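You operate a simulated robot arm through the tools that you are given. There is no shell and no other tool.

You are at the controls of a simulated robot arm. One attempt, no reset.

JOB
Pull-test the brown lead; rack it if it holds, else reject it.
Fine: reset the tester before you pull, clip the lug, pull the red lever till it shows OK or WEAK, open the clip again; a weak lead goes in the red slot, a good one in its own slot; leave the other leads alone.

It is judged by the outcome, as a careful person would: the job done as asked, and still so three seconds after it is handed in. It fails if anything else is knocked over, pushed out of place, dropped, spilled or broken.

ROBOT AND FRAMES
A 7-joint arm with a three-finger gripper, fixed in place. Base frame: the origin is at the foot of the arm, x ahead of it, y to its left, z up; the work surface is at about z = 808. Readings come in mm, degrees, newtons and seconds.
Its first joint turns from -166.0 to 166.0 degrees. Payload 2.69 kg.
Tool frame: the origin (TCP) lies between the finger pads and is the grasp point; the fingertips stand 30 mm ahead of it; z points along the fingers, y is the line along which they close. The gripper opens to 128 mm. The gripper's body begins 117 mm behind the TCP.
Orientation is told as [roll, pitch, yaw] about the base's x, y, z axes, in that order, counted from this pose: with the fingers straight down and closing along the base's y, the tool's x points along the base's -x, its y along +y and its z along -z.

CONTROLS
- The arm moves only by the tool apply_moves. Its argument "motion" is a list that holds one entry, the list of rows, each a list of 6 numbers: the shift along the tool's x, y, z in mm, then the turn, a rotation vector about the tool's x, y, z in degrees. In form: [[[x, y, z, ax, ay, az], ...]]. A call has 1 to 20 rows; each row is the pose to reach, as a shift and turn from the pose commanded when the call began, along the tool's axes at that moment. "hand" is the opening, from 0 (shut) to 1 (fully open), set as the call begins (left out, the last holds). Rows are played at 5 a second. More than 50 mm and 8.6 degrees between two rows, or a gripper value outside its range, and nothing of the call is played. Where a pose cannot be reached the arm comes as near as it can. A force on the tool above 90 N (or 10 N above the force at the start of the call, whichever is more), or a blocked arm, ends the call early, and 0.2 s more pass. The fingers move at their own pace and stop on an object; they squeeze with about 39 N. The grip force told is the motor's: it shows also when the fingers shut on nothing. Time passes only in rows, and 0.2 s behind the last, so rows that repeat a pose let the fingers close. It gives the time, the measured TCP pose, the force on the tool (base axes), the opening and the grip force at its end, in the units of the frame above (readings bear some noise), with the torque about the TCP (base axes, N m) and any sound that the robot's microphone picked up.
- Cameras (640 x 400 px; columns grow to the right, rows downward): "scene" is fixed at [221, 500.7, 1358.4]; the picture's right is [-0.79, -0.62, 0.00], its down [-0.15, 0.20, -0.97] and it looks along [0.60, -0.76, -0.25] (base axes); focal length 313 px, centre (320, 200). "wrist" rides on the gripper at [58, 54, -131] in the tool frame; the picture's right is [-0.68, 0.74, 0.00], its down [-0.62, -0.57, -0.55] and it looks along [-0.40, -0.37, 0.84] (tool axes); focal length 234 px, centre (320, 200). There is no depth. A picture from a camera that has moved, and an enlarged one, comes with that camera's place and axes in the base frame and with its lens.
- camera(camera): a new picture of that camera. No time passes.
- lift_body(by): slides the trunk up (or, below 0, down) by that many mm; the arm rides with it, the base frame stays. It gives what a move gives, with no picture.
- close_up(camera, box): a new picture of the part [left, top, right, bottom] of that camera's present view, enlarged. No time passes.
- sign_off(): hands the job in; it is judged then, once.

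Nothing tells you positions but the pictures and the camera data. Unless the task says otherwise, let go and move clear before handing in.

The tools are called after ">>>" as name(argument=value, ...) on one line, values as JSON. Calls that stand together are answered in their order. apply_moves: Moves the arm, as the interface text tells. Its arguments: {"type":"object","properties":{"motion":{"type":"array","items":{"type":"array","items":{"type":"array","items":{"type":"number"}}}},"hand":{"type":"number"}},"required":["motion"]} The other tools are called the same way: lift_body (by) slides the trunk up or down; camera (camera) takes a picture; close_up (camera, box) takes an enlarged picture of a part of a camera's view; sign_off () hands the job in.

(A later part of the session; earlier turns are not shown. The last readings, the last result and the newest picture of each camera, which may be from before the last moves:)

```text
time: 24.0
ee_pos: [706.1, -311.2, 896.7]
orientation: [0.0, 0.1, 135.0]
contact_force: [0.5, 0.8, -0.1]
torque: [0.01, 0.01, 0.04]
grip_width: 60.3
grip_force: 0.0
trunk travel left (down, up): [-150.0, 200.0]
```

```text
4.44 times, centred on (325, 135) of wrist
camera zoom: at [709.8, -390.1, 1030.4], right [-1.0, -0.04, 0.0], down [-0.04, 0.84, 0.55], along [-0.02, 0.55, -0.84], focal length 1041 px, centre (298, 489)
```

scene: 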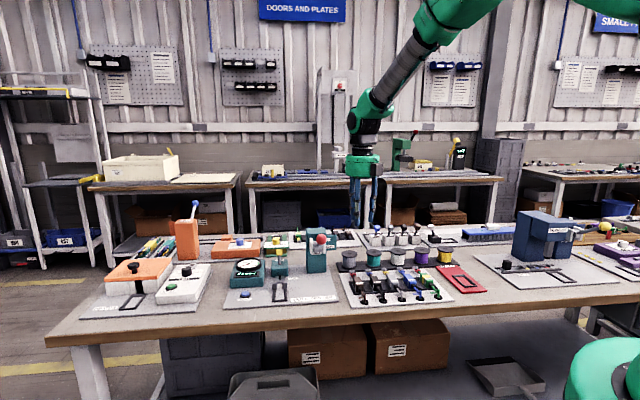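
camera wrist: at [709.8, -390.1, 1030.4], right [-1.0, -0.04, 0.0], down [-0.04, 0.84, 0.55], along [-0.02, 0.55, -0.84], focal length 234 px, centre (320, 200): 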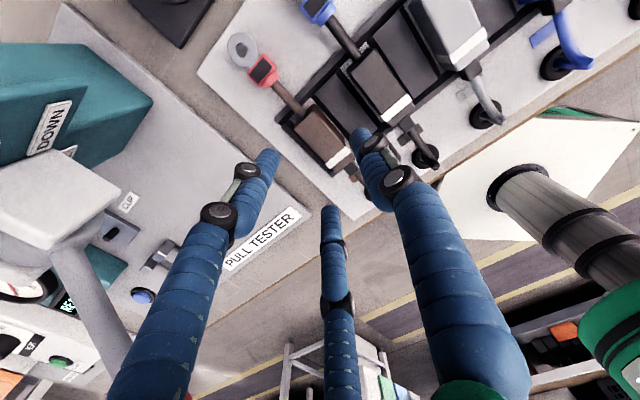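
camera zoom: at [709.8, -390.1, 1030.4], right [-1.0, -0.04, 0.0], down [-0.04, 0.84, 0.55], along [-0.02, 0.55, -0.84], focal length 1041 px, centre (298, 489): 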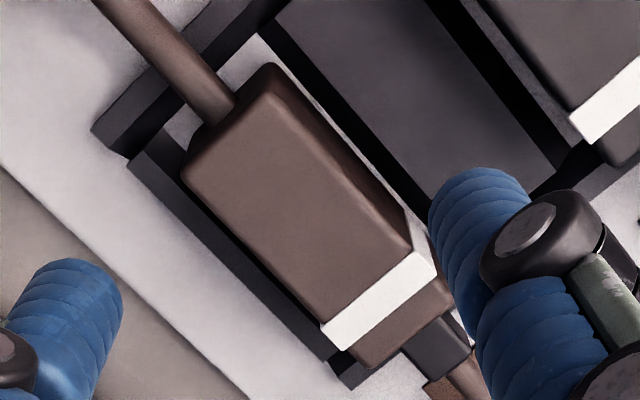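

The lead re-measures consistently (body centre about e1=-270, e2=723.5; ring e2≈814). I descend again with the offset and watch the force.

>>> apply_moves(motion=[[[0.7, 1.3, 10, 0, 0, 0], [0.7, 1.3, 20, 0, 0, 0], [0.7, 1.3, 30, 0, 0, 0], [0.7, 1.3, 38, 0, 0, 0], [0.7, 1.3, 38, 0, 0, 0]]], hand=0.47)

>>> camera(camera="wrist")

>>> close_up(camera="scene", box=[340, 255, 410, 310])

>>> close_up(camera="wrist", box=[230, 60, 420, 220])

```text
time: 25.2
ee_pos: [704.4, -312.7, 860.2]
orientation: [0.0, 0.0, 135.0]
contact_force: [0.7, 0.3, -1.9]
torque: [0.0, 0.01, -0.03]
grip_width: 60.1
grip_force: 0.2
trunk travel left (down, up): [-150.0, 200.0]
```

```text
taken
camera wrist: at [709.2, -391.1, 991.8], right [-1.0, -0.04, 0.0], down [-0.04, 0.84, 0.55], along [-0.02, 0.55, -0.84], focal length 234 px, centre (320, 200)
```

wrist: 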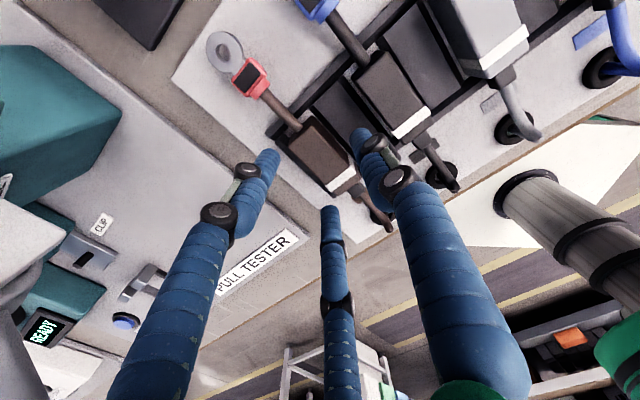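

```text
7.27 times, centred on (375, 282) of scene
camera zoom: at [221.0, 500.7, 1358.4], right [-0.79, -0.62, 0.0], down [-0.15, 0.2, -0.97], along [0.6, -0.76, -0.25], focal length 2279 px, centre (-80, -400)
```

zoom: 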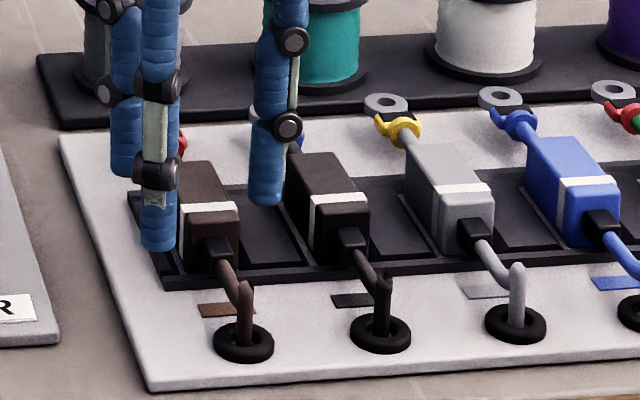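

```text
2.50 times, centred on (325, 140) of wrist
camera zoom: at [709.2, -391.1, 991.8], right [-1.0, -0.04, 0.0], down [-0.04, 0.84, 0.55], along [-0.02, 0.55, -0.84], focal length 585 px, centre (308, 350)
```

zoom: 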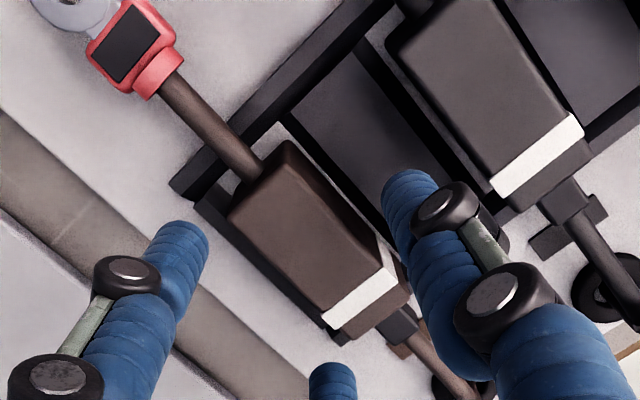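

No contact this time; all three fingers stand clear around the body. I close the hand on it.

>>> apply_moves(motion=[[[0, 0, 0, 0, 0, 0], [0, 0, 0, 0, 0, 0], [0, 0, 0, 0, 0, 0], [0, 0, 0, 0, 0, 0]]], hand=0)

>>> camera(camera="wrist")

>>> close_up(camera="scene", box=[340, 255, 410, 310])

>>> close_up(camera="wrist", box=[200, 20, 420, 180])

```text
time: 26.2
ee_pos: [705.3, -313.0, 859.6]
orientation: [0.0, 0.1, 135.1]
contact_force: [-0.1, -0.6, -0.4]
torque: [-0.01, -0.01, -0.06]
grip_width: 35.5
grip_force: 38.6
trunk travel left (down, up): [-150.0, 200.0]
```

```text
taken
camera wrist: at [709.0, -391.1, 991.9], right [-1.0, -0.04, 0.0], down [-0.04, 0.84, 0.55], along [-0.02, 0.55, -0.84], focal length 234 px, centre (320, 200)
```

wrist: 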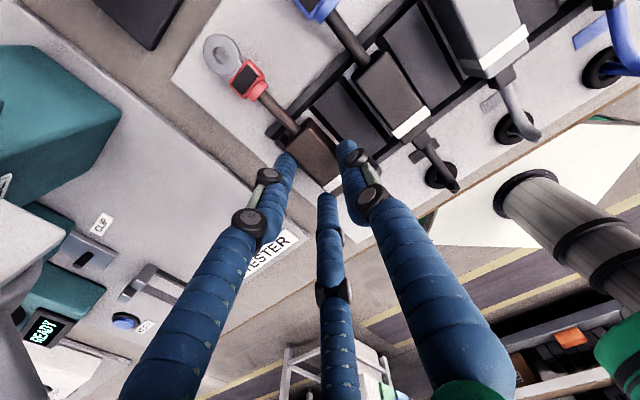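

```text
7.27 times, centred on (375, 282) of scene
camera zoom: at [221.0, 500.7, 1358.4], right [-0.79, -0.62, 0.0], down [-0.15, 0.2, -0.97], along [0.6, -0.76, -0.25], focal length 2279 px, centre (-80, -400)
```

zoom: 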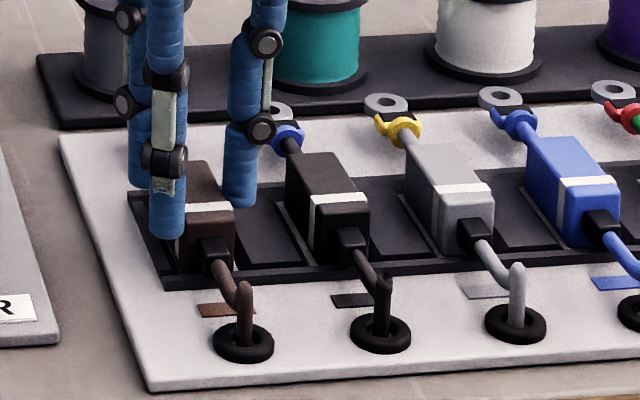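

```text
2.50 times, centred on (310, 100) of wrist
camera zoom: at [709.0, -391.1, 991.9], right [-1.0, -0.04, 0.0], down [-0.04, 0.84, 0.55], along [-0.02, 0.55, -0.84], focal length 585 px, centre (345, 450)
```

zoom: 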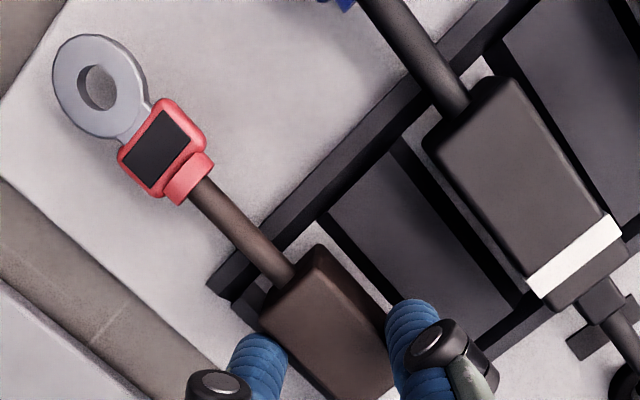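

Gripped firmly (38.6 N, width 35.5 mm as a three-finger hold). I lift a little and check how the lead and its cable respond.

>>> apply_moves(motion=[[[0, 0, -5, 0, 0, 0], [0, 0, -12, 0, 0, 0], [0, 0, -20, 0, 0, 0], [0, 0, -30, 0, 0, 0], [0, 0, -40, 0, 0, 0], [0, 0, -40, 0, 0, 0]]], hand=0)

>>> camera(camera="wrist")

>>> close_up(camera="scene", box=[330, 235, 430, 315])

```text
time: 27.6
ee_pos: [704.1, -310.9, 898.9]
orientation: [0.0, 0.1, 135.1]
contact_force: [0.1, -0.3, -1.3]
torque: [0.0, 0.01, -0.01]
grip_width: 35.5
grip_force: 39.6
trunk travel left (down, up): [-150.0, 200.0]
```

```text
taken
camera wrist: at [708.6, -390.6, 1031.5], right [-1.0, -0.04, 0.0], down [-0.04, 0.84, 0.55], along [-0.02, 0.55, -0.84], focal length 234 px, centre (320, 200)
```

wrist: 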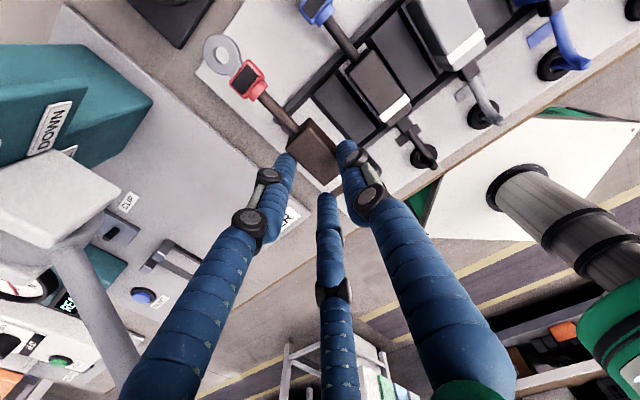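

```text
5.00 times, centred on (380, 275) of scene
camera zoom: at [221.0, 500.7, 1358.4], right [-0.79, -0.62, 0.0], down [-0.15, 0.2, -0.97], along [0.6, -0.76, -0.25], focal length 1567 px, centre (20, -175)
```

zoom: 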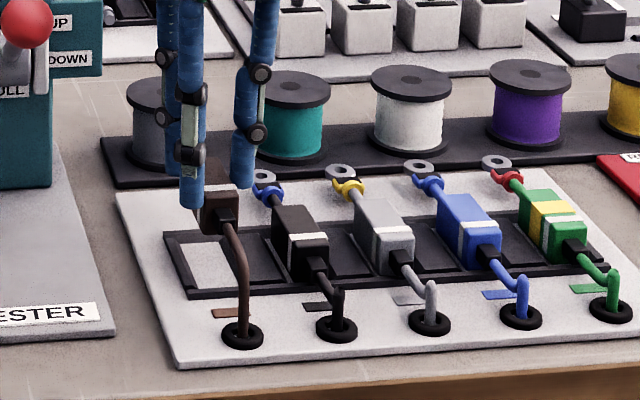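

The lead lifts freely and the cable pays out. I carry it low in front of the red ball, across to the tester, staying 40 mm above the channel.

>>> apply_moves(motion=[[[-42, 0, 0, 0, 0, 0], [-84, 0, 0, 0, 0, 0], [-125, 0, 0, 0, 0, 0], [-125, -43, 0, 0, 0, 0], [-125, -86, 0, 0, 0, 0], [-125, -130, 0, 0, 0, 0], [-125, -173, 0, 0, 0, 0], [-125, -216, 0, 0, 0, 0], [-125, -259, 0, 0, 0, 0], [-87, -259, 0, 0, 0, 0], [-49, -259, 0, 0, 0, 0], [-11, -259, 0, 0, 0, 0], [-11, -259, 0, 0, 0, 0], [-11, -259, 0, 0, 0, 0]]], hand=0)

>>> camera(camera="wrist")

>>> close_up(camera="wrist", box=[170, 20, 390, 160])

>>> camera(camera="scene")

>>> close_up(camera="scene", box=[240, 225, 340, 310])

```text
time: 30.6
ee_pos: [880.4, -120.7, 899.6]
orientation: [0.0, 0.0, 135.1]
contact_force: [0.4, 0.2, -0.4]
torque: [0.02, 0.0, -0.01]
grip_width: 35.4
grip_force: 38.9
trunk travel left (down, up): [-150.0, 200.0]
```

```text
taken
camera wrist: at [884.5, -199.2, 1031.5], right [-1.0, -0.04, 0.0], down [-0.04, 0.84, 0.55], along [-0.02, 0.55, -0.84], focal length 234 px, centre (320, 200)
```

wrist: 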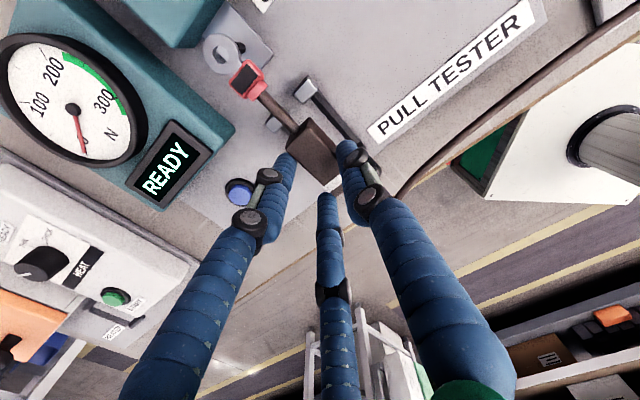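

```text
2.86 times, centred on (280, 90) of wrist
camera zoom: at [884.5, -199.2, 1031.5], right [-1.0, -0.04, 0.0], down [-0.04, 0.84, 0.55], along [-0.02, 0.55, -0.84], focal length 669 px, centre (434, 514)
```

zoom: 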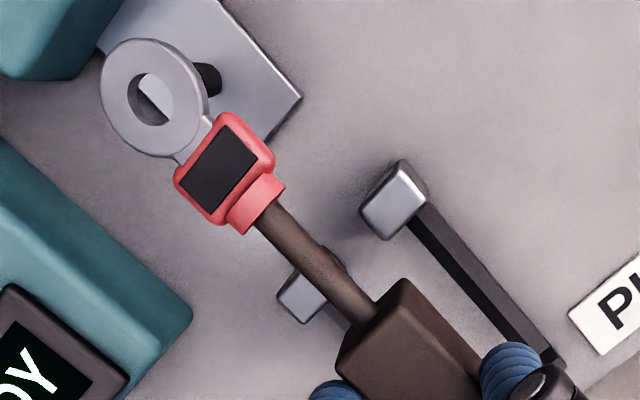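

```text
taken
```

scene: 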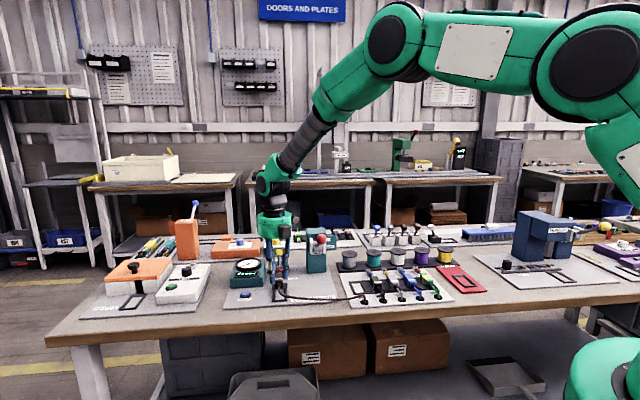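

```text
4.71 times, centred on (290, 268) of scene
camera zoom: at [221.0, 500.7, 1358.4], right [-0.79, -0.62, 0.0], down [-0.15, 0.2, -0.97], along [0.6, -0.76, -0.25], focal length 1474 px, centre (461, -118)
```

zoom: 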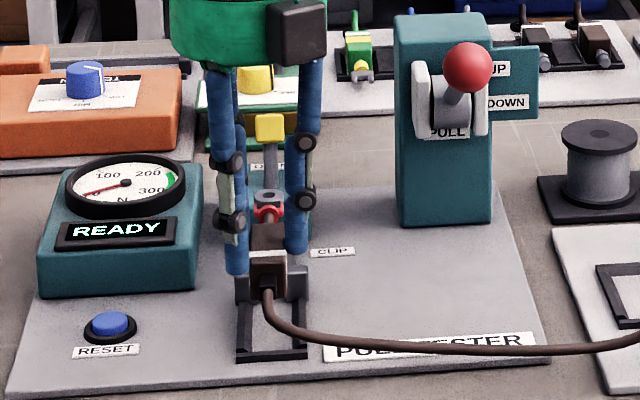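

The lead hangs over the tester with the ring near the post. I enlarge to compare the ring hole and the post precisely.

>>> close_up(camera="wrist", box=[190, 15, 290, 78])

>>> close_up(camera="scene", box=[270, 255, 310, 300])

```text
6.35 times, centred on (240, 46) of wrist
camera zoom: at [884.5, -199.2, 1031.5], right [-1.0, -0.04, 0.0], down [-0.04, 0.84, 0.55], along [-0.02, 0.55, -0.84], focal length 1487 px, centre (828, 1175)
```

zoom: 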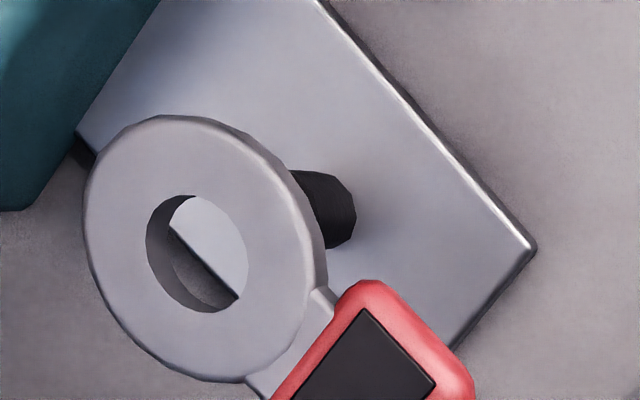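

```text
8.89 times, centred on (290, 278) of scene
camera zoom: at [221.0, 500.7, 1358.4], right [-0.79, -0.62, 0.0], down [-0.15, 0.2, -0.97], along [0.6, -0.76, -0.25], focal length 2785 px, centre (587, -489)
```

zoom: 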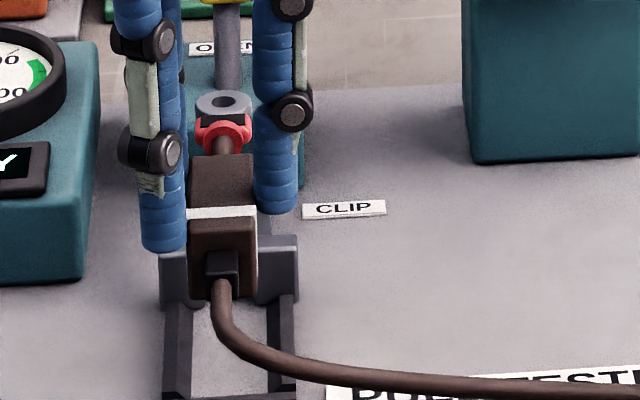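

Compared in one view, the ring needs to move about +3.4 mm along and +0.6 mm across to sit over the post. I apply that and lower 24 mm, still above the post, to look through the hole.

>>> apply_moves(motion=[[[3.4, 0.6, 0, 0, 0, 0], [3.4, 0.6, 8, 0, 0, 0], [3.4, 0.6, 16, 0, 0, 0], [3.4, 0.6, 24, 0, 0, 0], [3.4, 0.6, 24, 0, 0, 0], [3.4, 0.6, 24, 0, 0, 0]]], hand=0)

>>> close_up(camera="wrist", box=[180, 20, 280, 83])

>>> close_up(camera="wrist", box=[170, 20, 390, 160])

>>> close_up(camera="scene", box=[270, 255, 310, 300])

```text
time: 32.0
ee_pos: [881.0, -124.1, 875.1]
orientation: [0.0, 0.0, 135.1]
contact_force: [0.0, -1.0, -0.4]
torque: [0.05, 0.0, 0.02]
grip_width: 35.1
grip_force: 38.5
trunk travel left (down, up): [-150.0, 200.0]
```

```text
6.35 times, centred on (230, 52) of wrist
camera zoom: at [885.4, -203.6, 1007.1], right [-1.0, -0.04, 0.0], down [-0.04, 0.84, 0.55], along [-0.02, 0.55, -0.84], focal length 1487 px, centre (891, 1143)
```

zoom: 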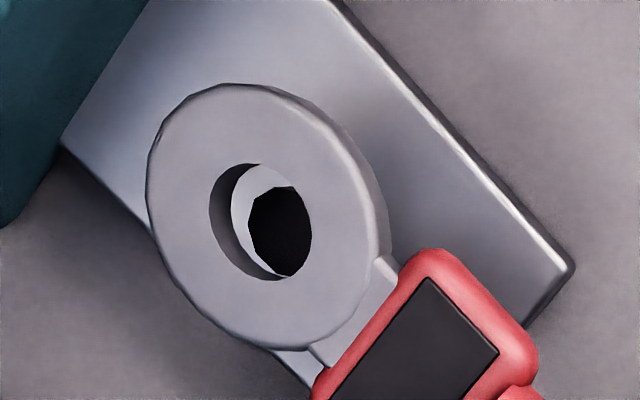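

```text
2.86 times, centred on (280, 90) of wrist
camera zoom: at [885.4, -203.6, 1007.1], right [-1.0, -0.04, 0.0], down [-0.04, 0.84, 0.55], along [-0.02, 0.55, -0.84], focal length 669 px, centre (434, 514)
```

zoom: 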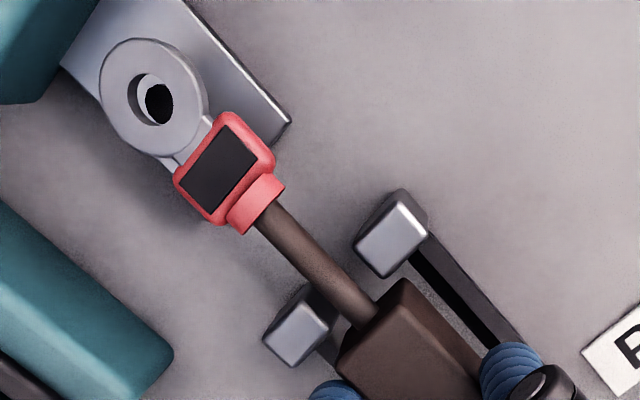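

```text
8.89 times, centred on (290, 278) of scene
camera zoom: at [221.0, 500.7, 1358.4], right [-0.79, -0.62, 0.0], down [-0.15, 0.2, -0.97], along [0.6, -0.76, -0.25], focal length 2785 px, centre (587, -489)
```

zoom: 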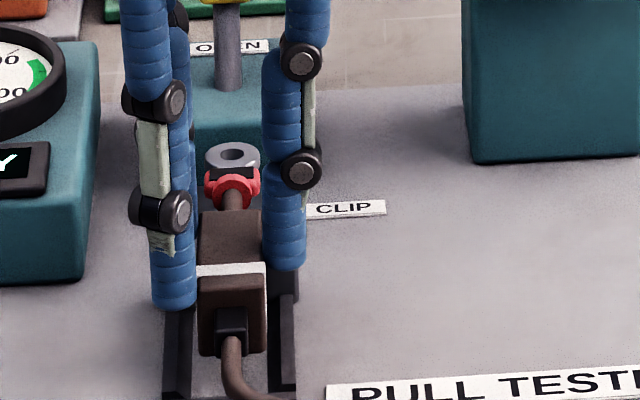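

The post shows through the ring hole, nearly centred. I nudge about 1.2 mm across and lower 5 mm more, then look again.

>>> apply_moves(motion=[[[-0.3, -1.2, 0, 0, 0, 0], [-0.3, -1.2, 2.5, 0, 0, 0], [-0.3, -1.2, 5, 0, 0, 0], [-0.3, -1.2, 5, 0, 0, 0], [-0.3, -1.2, 5, 0, 0, 0]]], hand=0)

>>> close_up(camera="wrist", box=[180, 20, 280, 83])

>>> close_up(camera="scene", box=[270, 255, 310, 300])

```text
time: 33.2
ee_pos: [881.1, -121.4, 870.2]
orientation: [0.0, 0.0, 135.0]
contact_force: [-0.3, 0.8, -0.7]
torque: [0.03, 0.02, -0.02]
grip_width: 35.3
grip_force: 38.7
trunk travel left (down, up): [-150.0, 200.0]
```

```text
6.35 times, centred on (230, 52) of wrist
camera zoom: at [885.8, -201.2, 1002.5], right [-1.0, -0.04, 0.0], down [-0.04, 0.84, 0.55], along [-0.02, 0.55, -0.84], focal length 1487 px, centre (891, 1143)
```

zoom: 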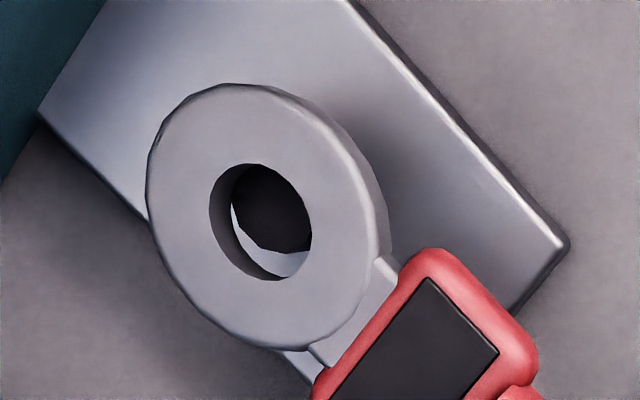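

```text
8.89 times, centred on (290, 278) of scene
camera zoom: at [221.0, 500.7, 1358.4], right [-0.79, -0.62, 0.0], down [-0.15, 0.2, -0.97], along [0.6, -0.76, -0.25], focal length 2785 px, centre (587, -489)
```

zoom: 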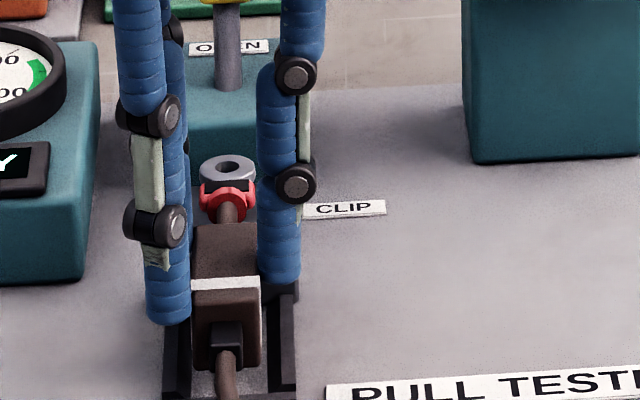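

Slightly over-shot: the ring should now go about +0.6 across and +1.0 along. I make that small correction and let it settle before lowering.

>>> apply_moves(motion=[[[1.0, 0.6, 0, 0, 0, 0], [1.0, 0.6, 0, 0, 0, 0], [1.0, 0.6, 0, 0, 0, 0], [1.0, 0.6, 0, 0, 0, 0]]], hand=0)

>>> close_up(camera="wrist", box=[180, 20, 280, 83])

```text
time: 34.2
ee_pos: [881.6, -122.9, 870.4]
orientation: [0.0, 0.0, 135.1]
contact_force: [0.6, -0.6, -0.5]
torque: [0.02, -0.01, 0.01]
grip_width: 35.5
grip_force: 39.0
trunk travel left (down, up): [-150.0, 200.0]
```

```text
6.35 times, centred on (230, 52) of wrist
camera zoom: at [886.2, -202.4, 1002.4], right [-1.0, -0.04, 0.0], down [-0.04, 0.84, 0.55], along [-0.02, 0.55, -0.84], focal length 1487 px, centre (891, 1143)
```

zoom: 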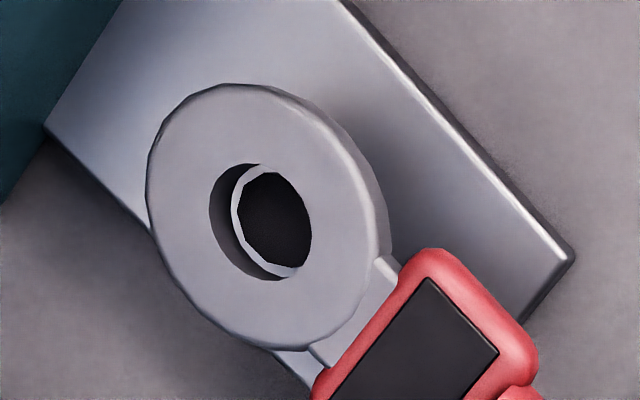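

The post now looks centred in the hole. I lower 3 mm and check again.

>>> apply_moves(motion=[[[0, 0, 1.5, 0, 0, 0], [0, 0, 3, 0, 0, 0], [0, 0, 3, 0, 0, 0], [0, 0, 3, 0, 0, 0]]], hand=0)

>>> close_up(camera="wrist", box=[180, 20, 280, 83])

>>> close_up(camera="scene", box=[270, 260, 310, 305])

```text
time: 35.2
ee_pos: [881.8, -123.6, 866.6]
orientation: [-0.1, 0.0, 135.2]
contact_force: [-0.1, -0.6, -1.0]
torque: [0.02, 0.0, 0.02]
grip_width: 35.2
grip_force: 39.1
trunk travel left (down, up): [-150.0, 200.0]
```

```text
6.35 times, centred on (230, 52) of wrist
camera zoom: at [886.1, -202.4, 998.5], right [-1.0, -0.04, 0.0], down [-0.04, 0.84, 0.55], along [-0.02, 0.55, -0.84], focal length 1487 px, centre (891, 1143)
```

zoom: 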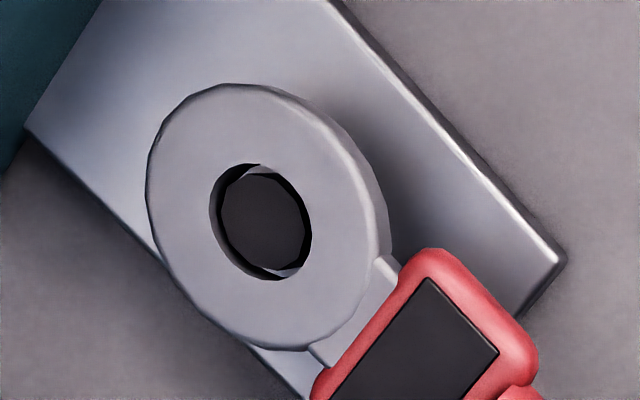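

```text
8.89 times, centred on (290, 282) of scene
camera zoom: at [221.0, 500.7, 1358.4], right [-0.79, -0.62, 0.0], down [-0.15, 0.2, -0.97], along [0.6, -0.76, -0.25], focal length 2785 px, centre (587, -533)
```

zoom: 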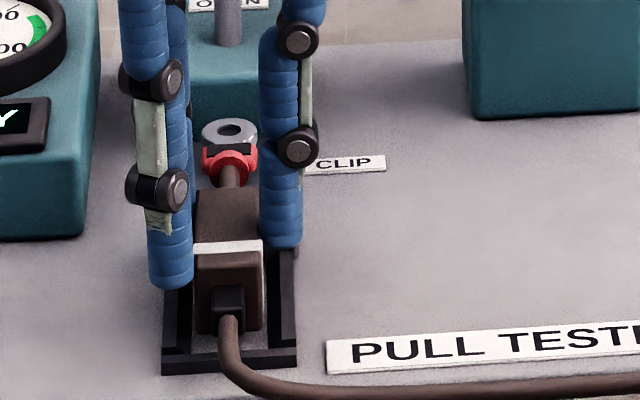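

The ring is at the post top and well centred. I lower the remaining ~6.5 mm in small steps so the body seats in the channel.

>>> apply_moves(motion=[[[0, 0, 1.5, 0, 0, 0], [0, 0, 3, 0, 0, 0], [0, 0, 4.5, 0, 0, 0], [0, 0, 6, 0, 0, 0], [0, 0, 6, 0, 0, 0]]], hand=0)

>>> close_up(camera="wrist", box=[180, 20, 280, 83])

>>> close_up(camera="scene", box=[270, 260, 310, 305])

>>> camera(camera="wrist")

```text
time: 36.4
ee_pos: [881.8, -122.7, 861.3]
orientation: [0.0, 0.0, 135.1]
contact_force: [0.2, -0.9, -0.6]
torque: [0.03, 0.03, 0.02]
grip_width: 35.2
grip_force: 38.9
trunk travel left (down, up): [-150.0, 200.0]
```

```text
6.35 times, centred on (230, 52) of wrist
camera zoom: at [886.4, -202.0, 993.4], right [-1.0, -0.04, 0.0], down [-0.04, 0.84, 0.55], along [-0.02, 0.55, -0.84], focal length 1487 px, centre (891, 1143)
```

zoom: 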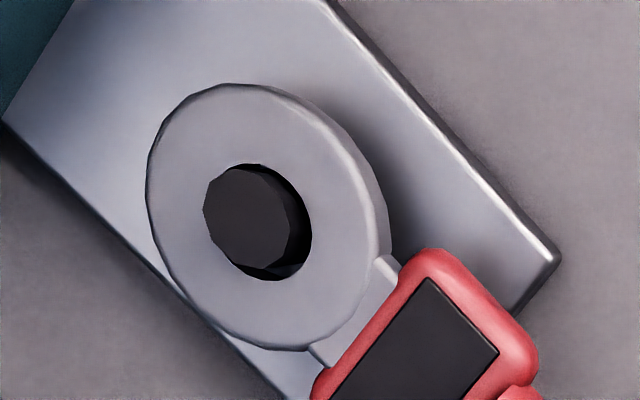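

```text
8.89 times, centred on (290, 282) of scene
camera zoom: at [221.0, 500.7, 1358.4], right [-0.79, -0.62, 0.0], down [-0.15, 0.2, -0.97], along [0.6, -0.76, -0.25], focal length 2785 px, centre (587, -533)
```

zoom: 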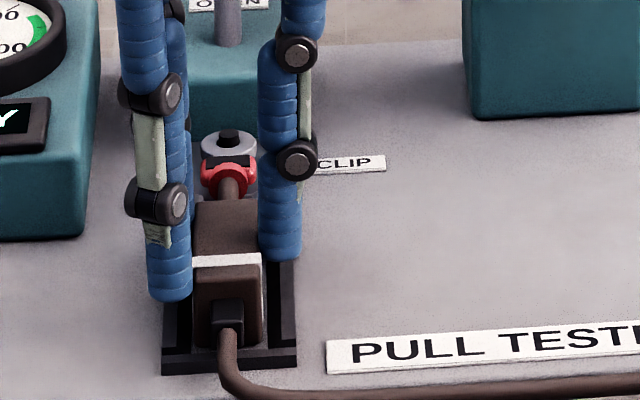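

```text
taken
camera wrist: at [886.4, -202.0, 993.4], right [-1.0, -0.04, 0.0], down [-0.04, 0.84, 0.55], along [-0.02, 0.55, -0.84], focal length 234 px, centre (320, 200)
```

wrist: 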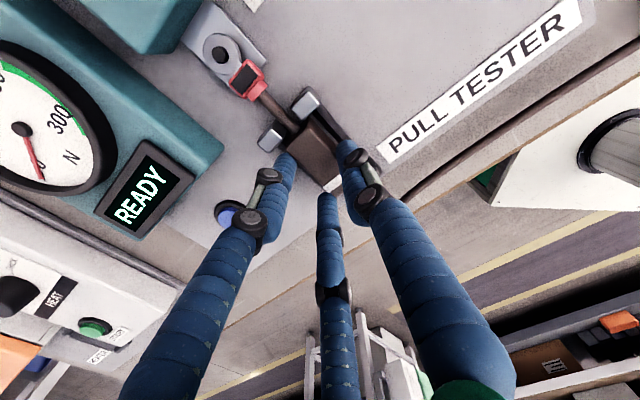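

The ring is now around the post. I lower the last ~1.5 mm to seat the body.

>>> apply_moves(motion=[[[0, 0, 0.8, 0, 0, 0], [0, 0, 1.6, 0, 0, 0], [0, 0, 1.6, 0, 0, 0]]], hand=0)

>>> close_up(camera="wrist", box=[180, 20, 390, 160])

>>> close_up(camera="scene", box=[270, 260, 310, 305])

```text
time: 37.2
ee_pos: [883.4, -123.3, 860.4]
orientation: [0.0, 0.0, 135.1]
contact_force: [-0.2, 0.1, -0.4]
torque: [-0.01, 0.01, -0.01]
grip_width: 35.3
grip_force: 38.8
trunk travel left (down, up): [-150.0, 200.0]
```

```text
2.86 times, centred on (285, 90) of wrist
camera zoom: at [886.5, -201.8, 991.9], right [-1.0, -0.04, 0.0], down [-0.04, 0.84, 0.55], along [-0.02, 0.55, -0.84], focal length 669 px, centre (420, 514)
```

zoom: 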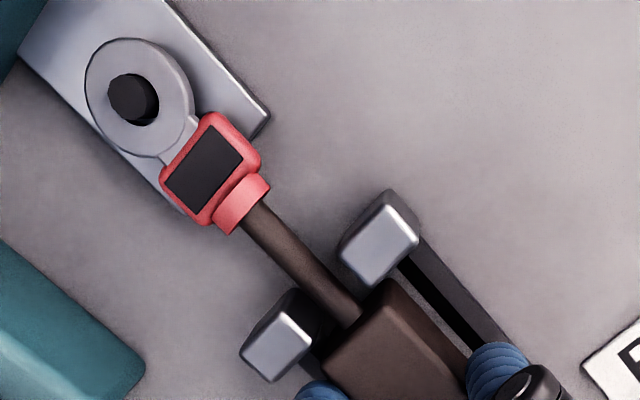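

```text
8.89 times, centred on (290, 282) of scene
camera zoom: at [221.0, 500.7, 1358.4], right [-0.79, -0.62, 0.0], down [-0.15, 0.2, -0.97], along [0.6, -0.76, -0.25], focal length 2785 px, centre (587, -533)
```

zoom: 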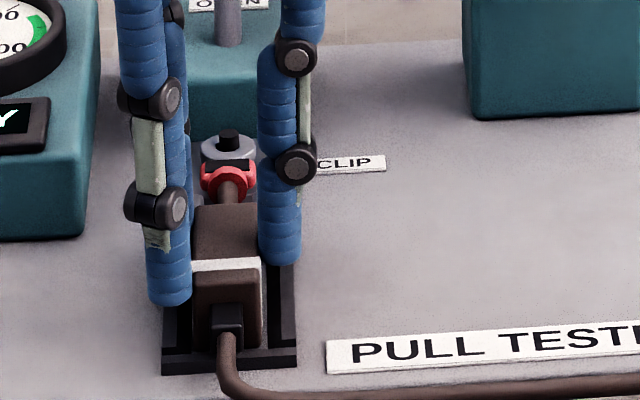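

Still no contact at rack height; one more millimetre, then I release slightly.

>>> apply_moves(motion=[[[0, 0, 0.6, 0, 0, 0], [0, 0, 1.2, 0, 0, 0], [0, 0, 1.2, 0, 0, 0]]], hand=0)

```text
time: 38.0
ee_pos: [881.7, -121.9, 859.4]
orientation: [0.0, 0.1, 135.1]
contact_force: [-3.5, -0.6, 7.6]
torque: [-0.08, 0.21, -0.02]
grip_width: 35.3
grip_force: 39.1
trunk travel left (down, up): [-150.0, 200.0]
```

Contact of 7.6 N — the lead is seated. I open just enough to free it (avoiding the end block) and check.

>>> apply_moves(motion=[[[0, 0, 0, 0, 0, 0], [0, 0, 0, 0, 0, 0], [0, 0, 0, 0, 0, 0]]], hand=0.36)

>>> close_up(camera="wrist", box=[180, 20, 390, 160])

>>> close_up(camera="scene", box=[270, 260, 310, 305])

```text
time: 38.8
ee_pos: [883.1, -122.4, 858.9]
orientation: [0.0, 0.0, 135.0]
contact_force: [0.0, 0.0, -0.4]
torque: [-0.02, 0.03, -0.02]
grip_width: 45.9
grip_force: 0.1
trunk travel left (down, up): [-150.0, 200.0]
```

```text
2.86 times, centred on (285, 90) of wrist
camera zoom: at [886.6, -201.8, 990.7], right [-1.0, -0.04, 0.0], down [-0.04, 0.84, 0.55], along [-0.02, 0.55, -0.84], focal length 669 px, centre (420, 514)
```

zoom: 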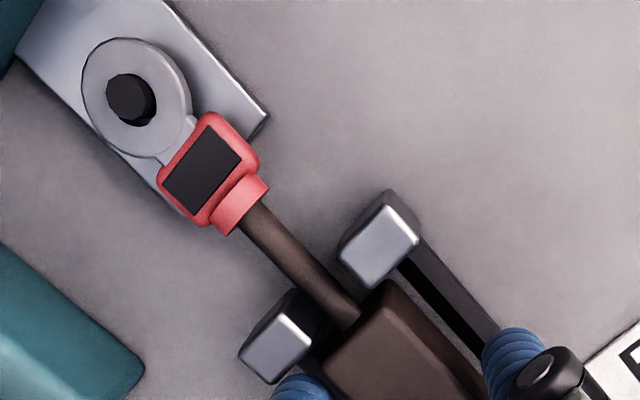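

```text
8.89 times, centred on (290, 282) of scene
camera zoom: at [221.0, 500.7, 1358.4], right [-0.79, -0.62, 0.0], down [-0.15, 0.2, -0.97], along [0.6, -0.76, -0.25], focal length 2785 px, centre (587, -533)
```

zoom: 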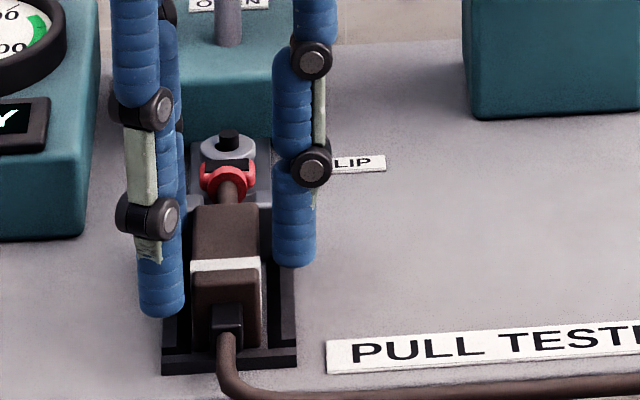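

The lead is released and rests in the channel with its ring around the post. I rise clear, shut the hand, and move toward the yellow knob to test the reach.

>>> apply_moves(motion=[[[0, 0, -8, 0, 0, 0], [0, 0, -25, 0, 0, 0], [0, 0, -60, 0, 0, 0], [0, 0, -100, 0, 0, 0], [0, 0, -120, 0, 0, 0]]], hand=0.36)

>>> camera(camera="wrist")

>>> close_up(camera="scene", box=[250, 230, 320, 305])

```text
time: 40.0
ee_pos: [882.6, -122.7, 980.0]
orientation: [0.1, 0.0, 135.0]
contact_force: [-0.3, -0.7, 0.2]
torque: [0.0, -0.05, 0.02]
grip_width: 46.0
grip_force: 0.0
trunk travel left (down, up): [-150.0, 200.0]
```

```text
taken
camera wrist: at [885.9, -203.6, 1111.8], right [-1.0, -0.04, 0.0], down [-0.04, 0.84, 0.55], along [-0.02, 0.55, -0.84], focal length 234 px, centre (320, 200)
```

wrist: 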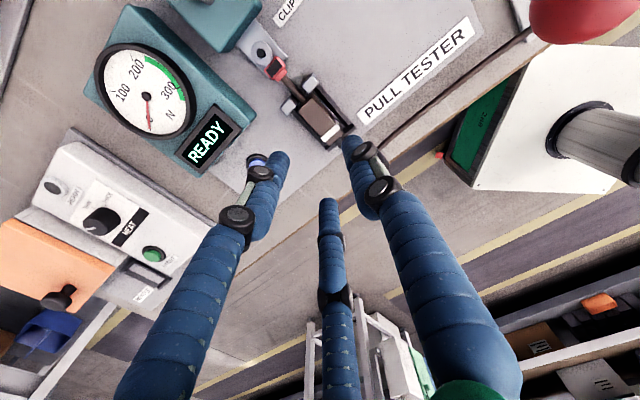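

```text
5.33 times, centred on (285, 268) of scene
camera zoom: at [221.0, 500.7, 1358.4], right [-0.79, -0.62, 0.0], down [-0.15, 0.2, -0.97], along [0.6, -0.76, -0.25], focal length 1671 px, centre (507, -160)
```

zoom: 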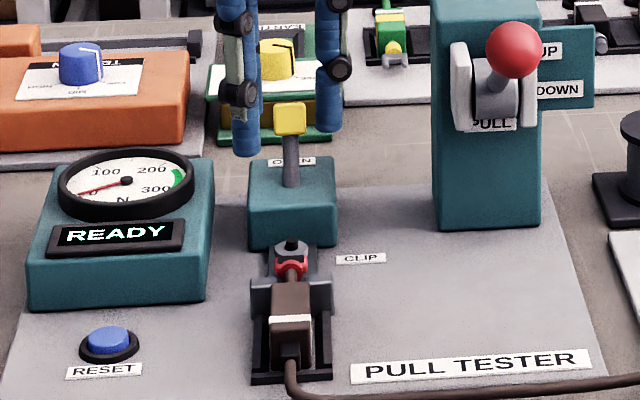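

The lead is well seated. The knob is about at e2=870, z=890, leaning back toward OPEN. I will shut the hand and reach over and behind it with the fingers tilted 30° outward, staying above it for now.

>>> apply_moves(motion=[[[10, 2, -5, 0, 5, 0], [40, 6, -5, 0, 10, 0], [75, 6, -5, 0, 15, 0], [112, 6, -5, 0, 20, 0], [150, 6, -5, 0, 25, 0], [187, 6, -5, 0, 30, 0], [187, 6, -5, 0, 30, 0], [187, 6, -5, 0, 30, 0]]], hand=0)

>>> close_up(camera="scene", box=[230, 180, 350, 305])

>>> camera(camera="wrist")

>>> camera(camera="scene")

```text
time: 41.8
ee_pos: [1011.9, -258.3, 983.9]
orientation: [0.0, 30.1, 135.0]
contact_force: [-0.1, -0.1, 0.1]
torque: [0.05, 0.01, 0.01]
grip_width: 2.1
grip_force: 31.6
trunk travel left (down, up): [-150.0, 200.0]
```

```text
3.20 times, centred on (290, 242) of scene
camera zoom: at [221.0, 500.7, 1358.4], right [-0.79, -0.62, 0.0], down [-0.15, 0.2, -0.97], along [0.6, -0.76, -0.25], focal length 1003 px, centre (416, 64)
```

zoom: 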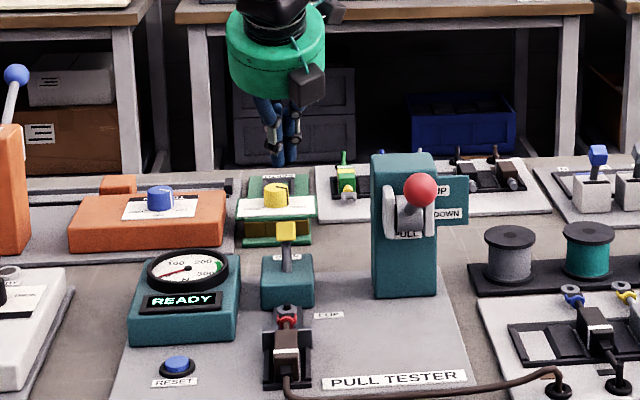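

```text
taken
camera wrist: at [963.4, -285.6, 1128.2], right [-0.93, -0.11, -0.34], down [-0.17, 0.97, 0.17], along [0.31, 0.21, -0.93], focal length 234 px, centre (320, 200)
```

wrist: 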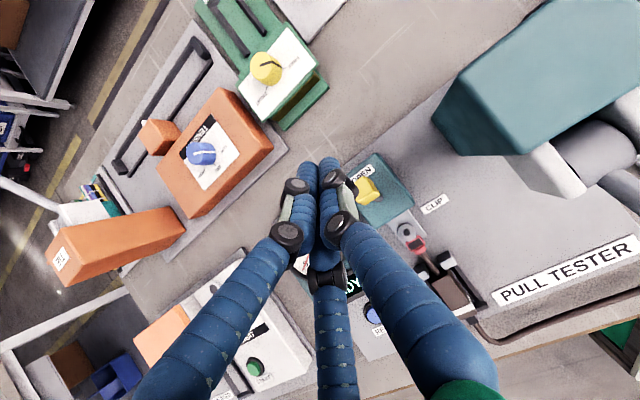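

```text
taken
```

scene: 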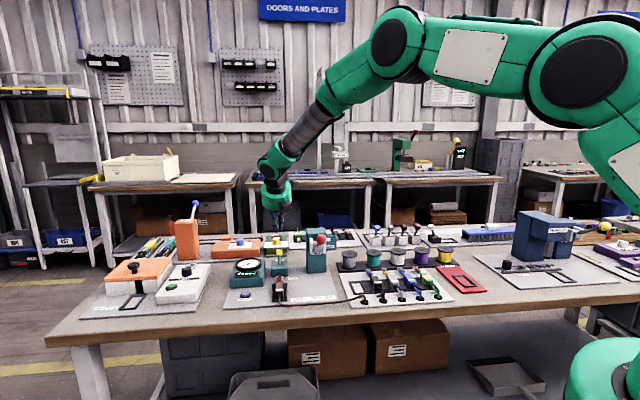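

The reach works with tilt. I zoom in on the clip in the wrist view to read its labels and see the knob.

>>> close_up(camera="wrist", box=[320, 130, 460, 290])

>>> close_up(camera="scene", box=[265, 225, 310, 300])

```text
2.50 times, centred on (390, 210) of wrist
camera zoom: at [963.4, -285.6, 1128.2], right [-0.93, -0.11, -0.34], down [-0.17, 0.97, 0.17], along [0.31, 0.21, -0.93], focal length 585 px, centre (145, 175)
```

zoom: 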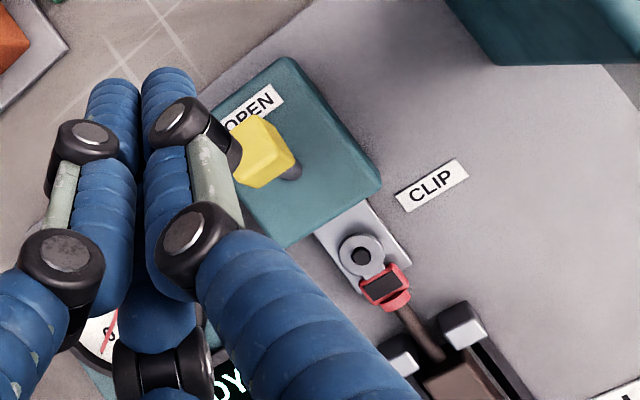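

```text
5.33 times, centred on (288, 262) of scene
camera zoom: at [221.0, 500.7, 1358.4], right [-0.79, -0.62, 0.0], down [-0.15, 0.2, -0.97], along [0.6, -0.76, -0.25], focal length 1671 px, centre (493, -133)
```

zoom: 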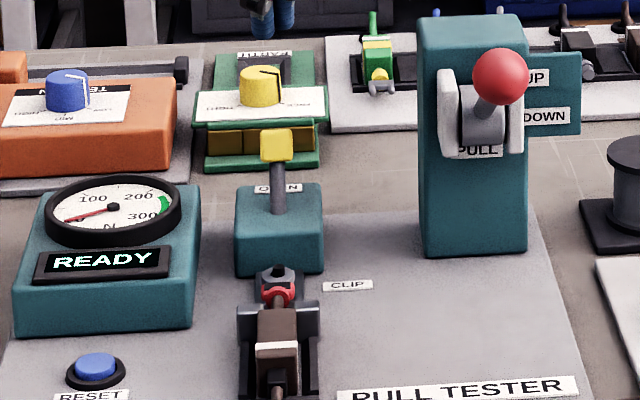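

The lever leans slightly back over the OPEN label with the knob near e2≈877, z≈890 on a housing topped at z≈842. I lower the shut fingers just behind the knob.

>>> apply_moves(motion=[[[8.7, 3, 5, 0, 0, 0], [-3, 3, 25, 0, 0, 0], [-15, 3, 46, 0, 0, 0], [-25, 3, 63, 0, 0, 0], [-33, 3, 77, 0, 0, 0], [-33, 3, 77, 0, 0, 0]]], hand=0)

>>> close_up(camera="scene", box=[250, 210, 330, 300])

>>> close_up(camera="wrist", box=[260, 100, 460, 290])

```text
time: 43.2
ee_pos: [1016.1, -269.1, 901.3]
orientation: [0.0, 30.0, 134.9]
contact_force: [-0.1, -0.5, -1.0]
torque: [0.0, 0.03, -0.03]
grip_width: 2.1
grip_force: 31.1
trunk travel left (down, up): [-150.0, 200.0]
```

```text
4.44 times, centred on (290, 255) of scene
camera zoom: at [221.0, 500.7, 1358.4], right [-0.79, -0.62, 0.0], down [-0.15, 0.2, -0.97], along [0.6, -0.76, -0.25], focal length 1393 px, centre (453, -44)
```

zoom: 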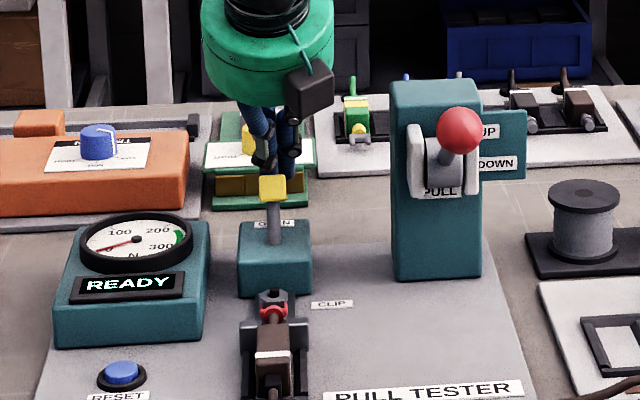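

```text
2.11 times, centred on (360, 195) of wrist
camera zoom: at [968.2, -296.1, 1044.2], right [-0.94, -0.11, -0.34], down [-0.17, 0.97, 0.17], along [0.31, 0.21, -0.93], focal length 493 px, centre (236, 210)
```

zoom: 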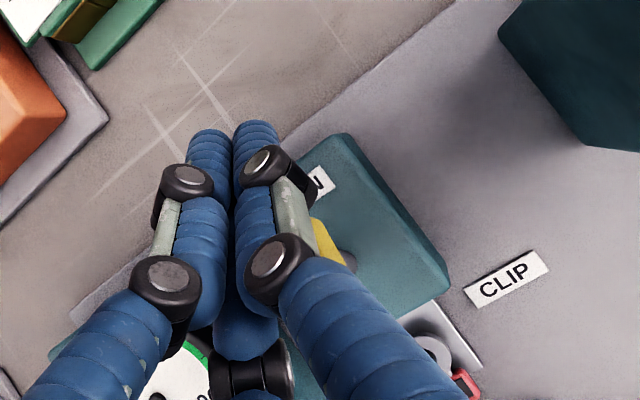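

Fingers are behind the knob without contact. I drag it toward the operator in small steps.

>>> apply_moves(motion=[[[-4.3, 0, -2.5, 0, 0, 0], [-8.7, 0, -5, 0, 0, 0], [-13, 0, -7.5, 0, 0, 0], [-17.3, 0, -10, 0, 0, 0], [-21.7, 0, -12.5, 0, 0, 0], [-26, 0, -15, 0, 0, 0], [-30.3, 0, -17.5, 0, 0, 0], [-34.6, 0, -20, 0, 0, 0]]], hand=0)

>>> close_up(camera="scene", box=[250, 210, 330, 300])

>>> close_up(camera="wrist", box=[260, 100, 460, 290])

```text
time: 45.0
ee_pos: [986.8, -239.5, 900.2]
orientation: [0.0, 30.0, 135.2]
contact_force: [-1.0, 0.8, -0.2]
torque: [-0.01, 0.0, 0.0]
grip_width: 2.1
grip_force: 30.9
trunk travel left (down, up): [-150.0, 200.0]
```

```text
4.44 times, centred on (290, 255) of scene
camera zoom: at [221.0, 500.7, 1358.4], right [-0.79, -0.62, 0.0], down [-0.15, 0.2, -0.97], along [0.6, -0.76, -0.25], focal length 1393 px, centre (453, -44)
```

zoom: 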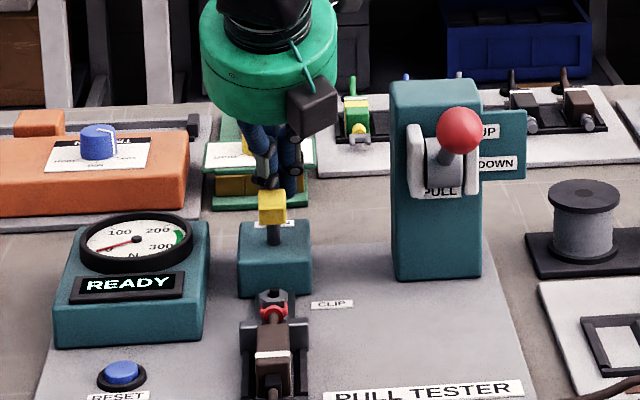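

```text
2.11 times, centred on (360, 195) of wrist
camera zoom: at [939.2, -268.4, 1045.0], right [-0.94, -0.11, -0.34], down [-0.17, 0.97, 0.17], along [0.31, 0.21, -0.93], focal length 493 px, centre (236, 210)
```

zoom: 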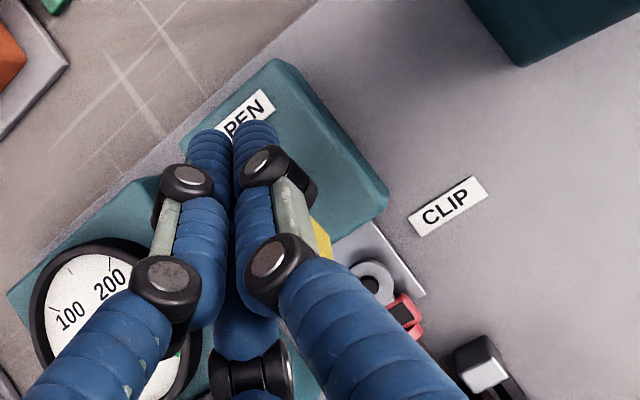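

The knob follows with very little force. I keep dragging until it stops or clicks.

>>> apply_moves(motion=[[[-4.3, 0, -2.5, 0, 0, 0], [-8.7, 0, -5, 0, 0, 0], [-13, 0, -7.5, 0, 0, 0], [-17.3, 0, -10, 0, 0, 0], [-21.7, 0, -12.5, 0, 0, 0], [-26, 0, -15, 0, 0, 0]]], hand=0)

>>> close_up(camera="scene", box=[250, 210, 330, 300])

>>> close_up(camera="wrist", box=[260, 100, 460, 290])

```text
time: 46.0
ee_pos: [979.8, -231.3, 914.0]
orientation: [-0.8, 30.8, 134.6]
contact_force: [4.1, -8.1, 12.2]
torque: [0.03, -0.04, -0.04]
grip_width: 1.9
grip_force: 31.2
trunk travel left (down, up): [-150.0, 200.0]
stopped in row 5: the force on the tool passed its limit at 96 N (the readings are from after the stop); the commanded pose is now the measured one
```

```text
4.44 times, centred on (290, 255) of scene
camera zoom: at [221.0, 500.7, 1358.4], right [-0.79, -0.62, 0.0], down [-0.15, 0.2, -0.97], along [0.6, -0.76, -0.25], focal length 1393 px, centre (453, -44)
```

zoom: 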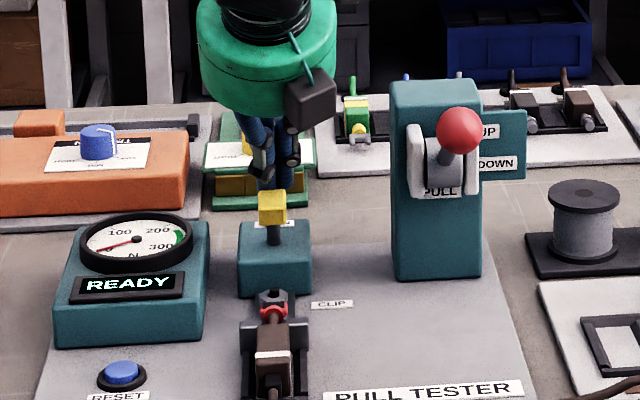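

```text
2.11 times, centred on (360, 195) of wrist
camera zoom: at [930.1, -258.4, 1056.8], right [-0.93, -0.11, -0.36], down [-0.17, 0.97, 0.16], along [0.33, 0.21, -0.92], focal length 493 px, centre (236, 210)
```

zoom: 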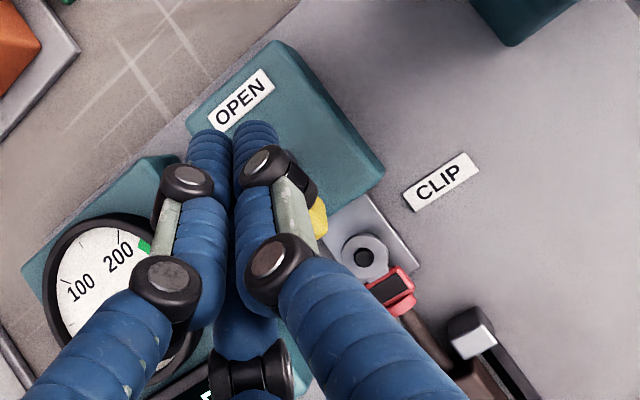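

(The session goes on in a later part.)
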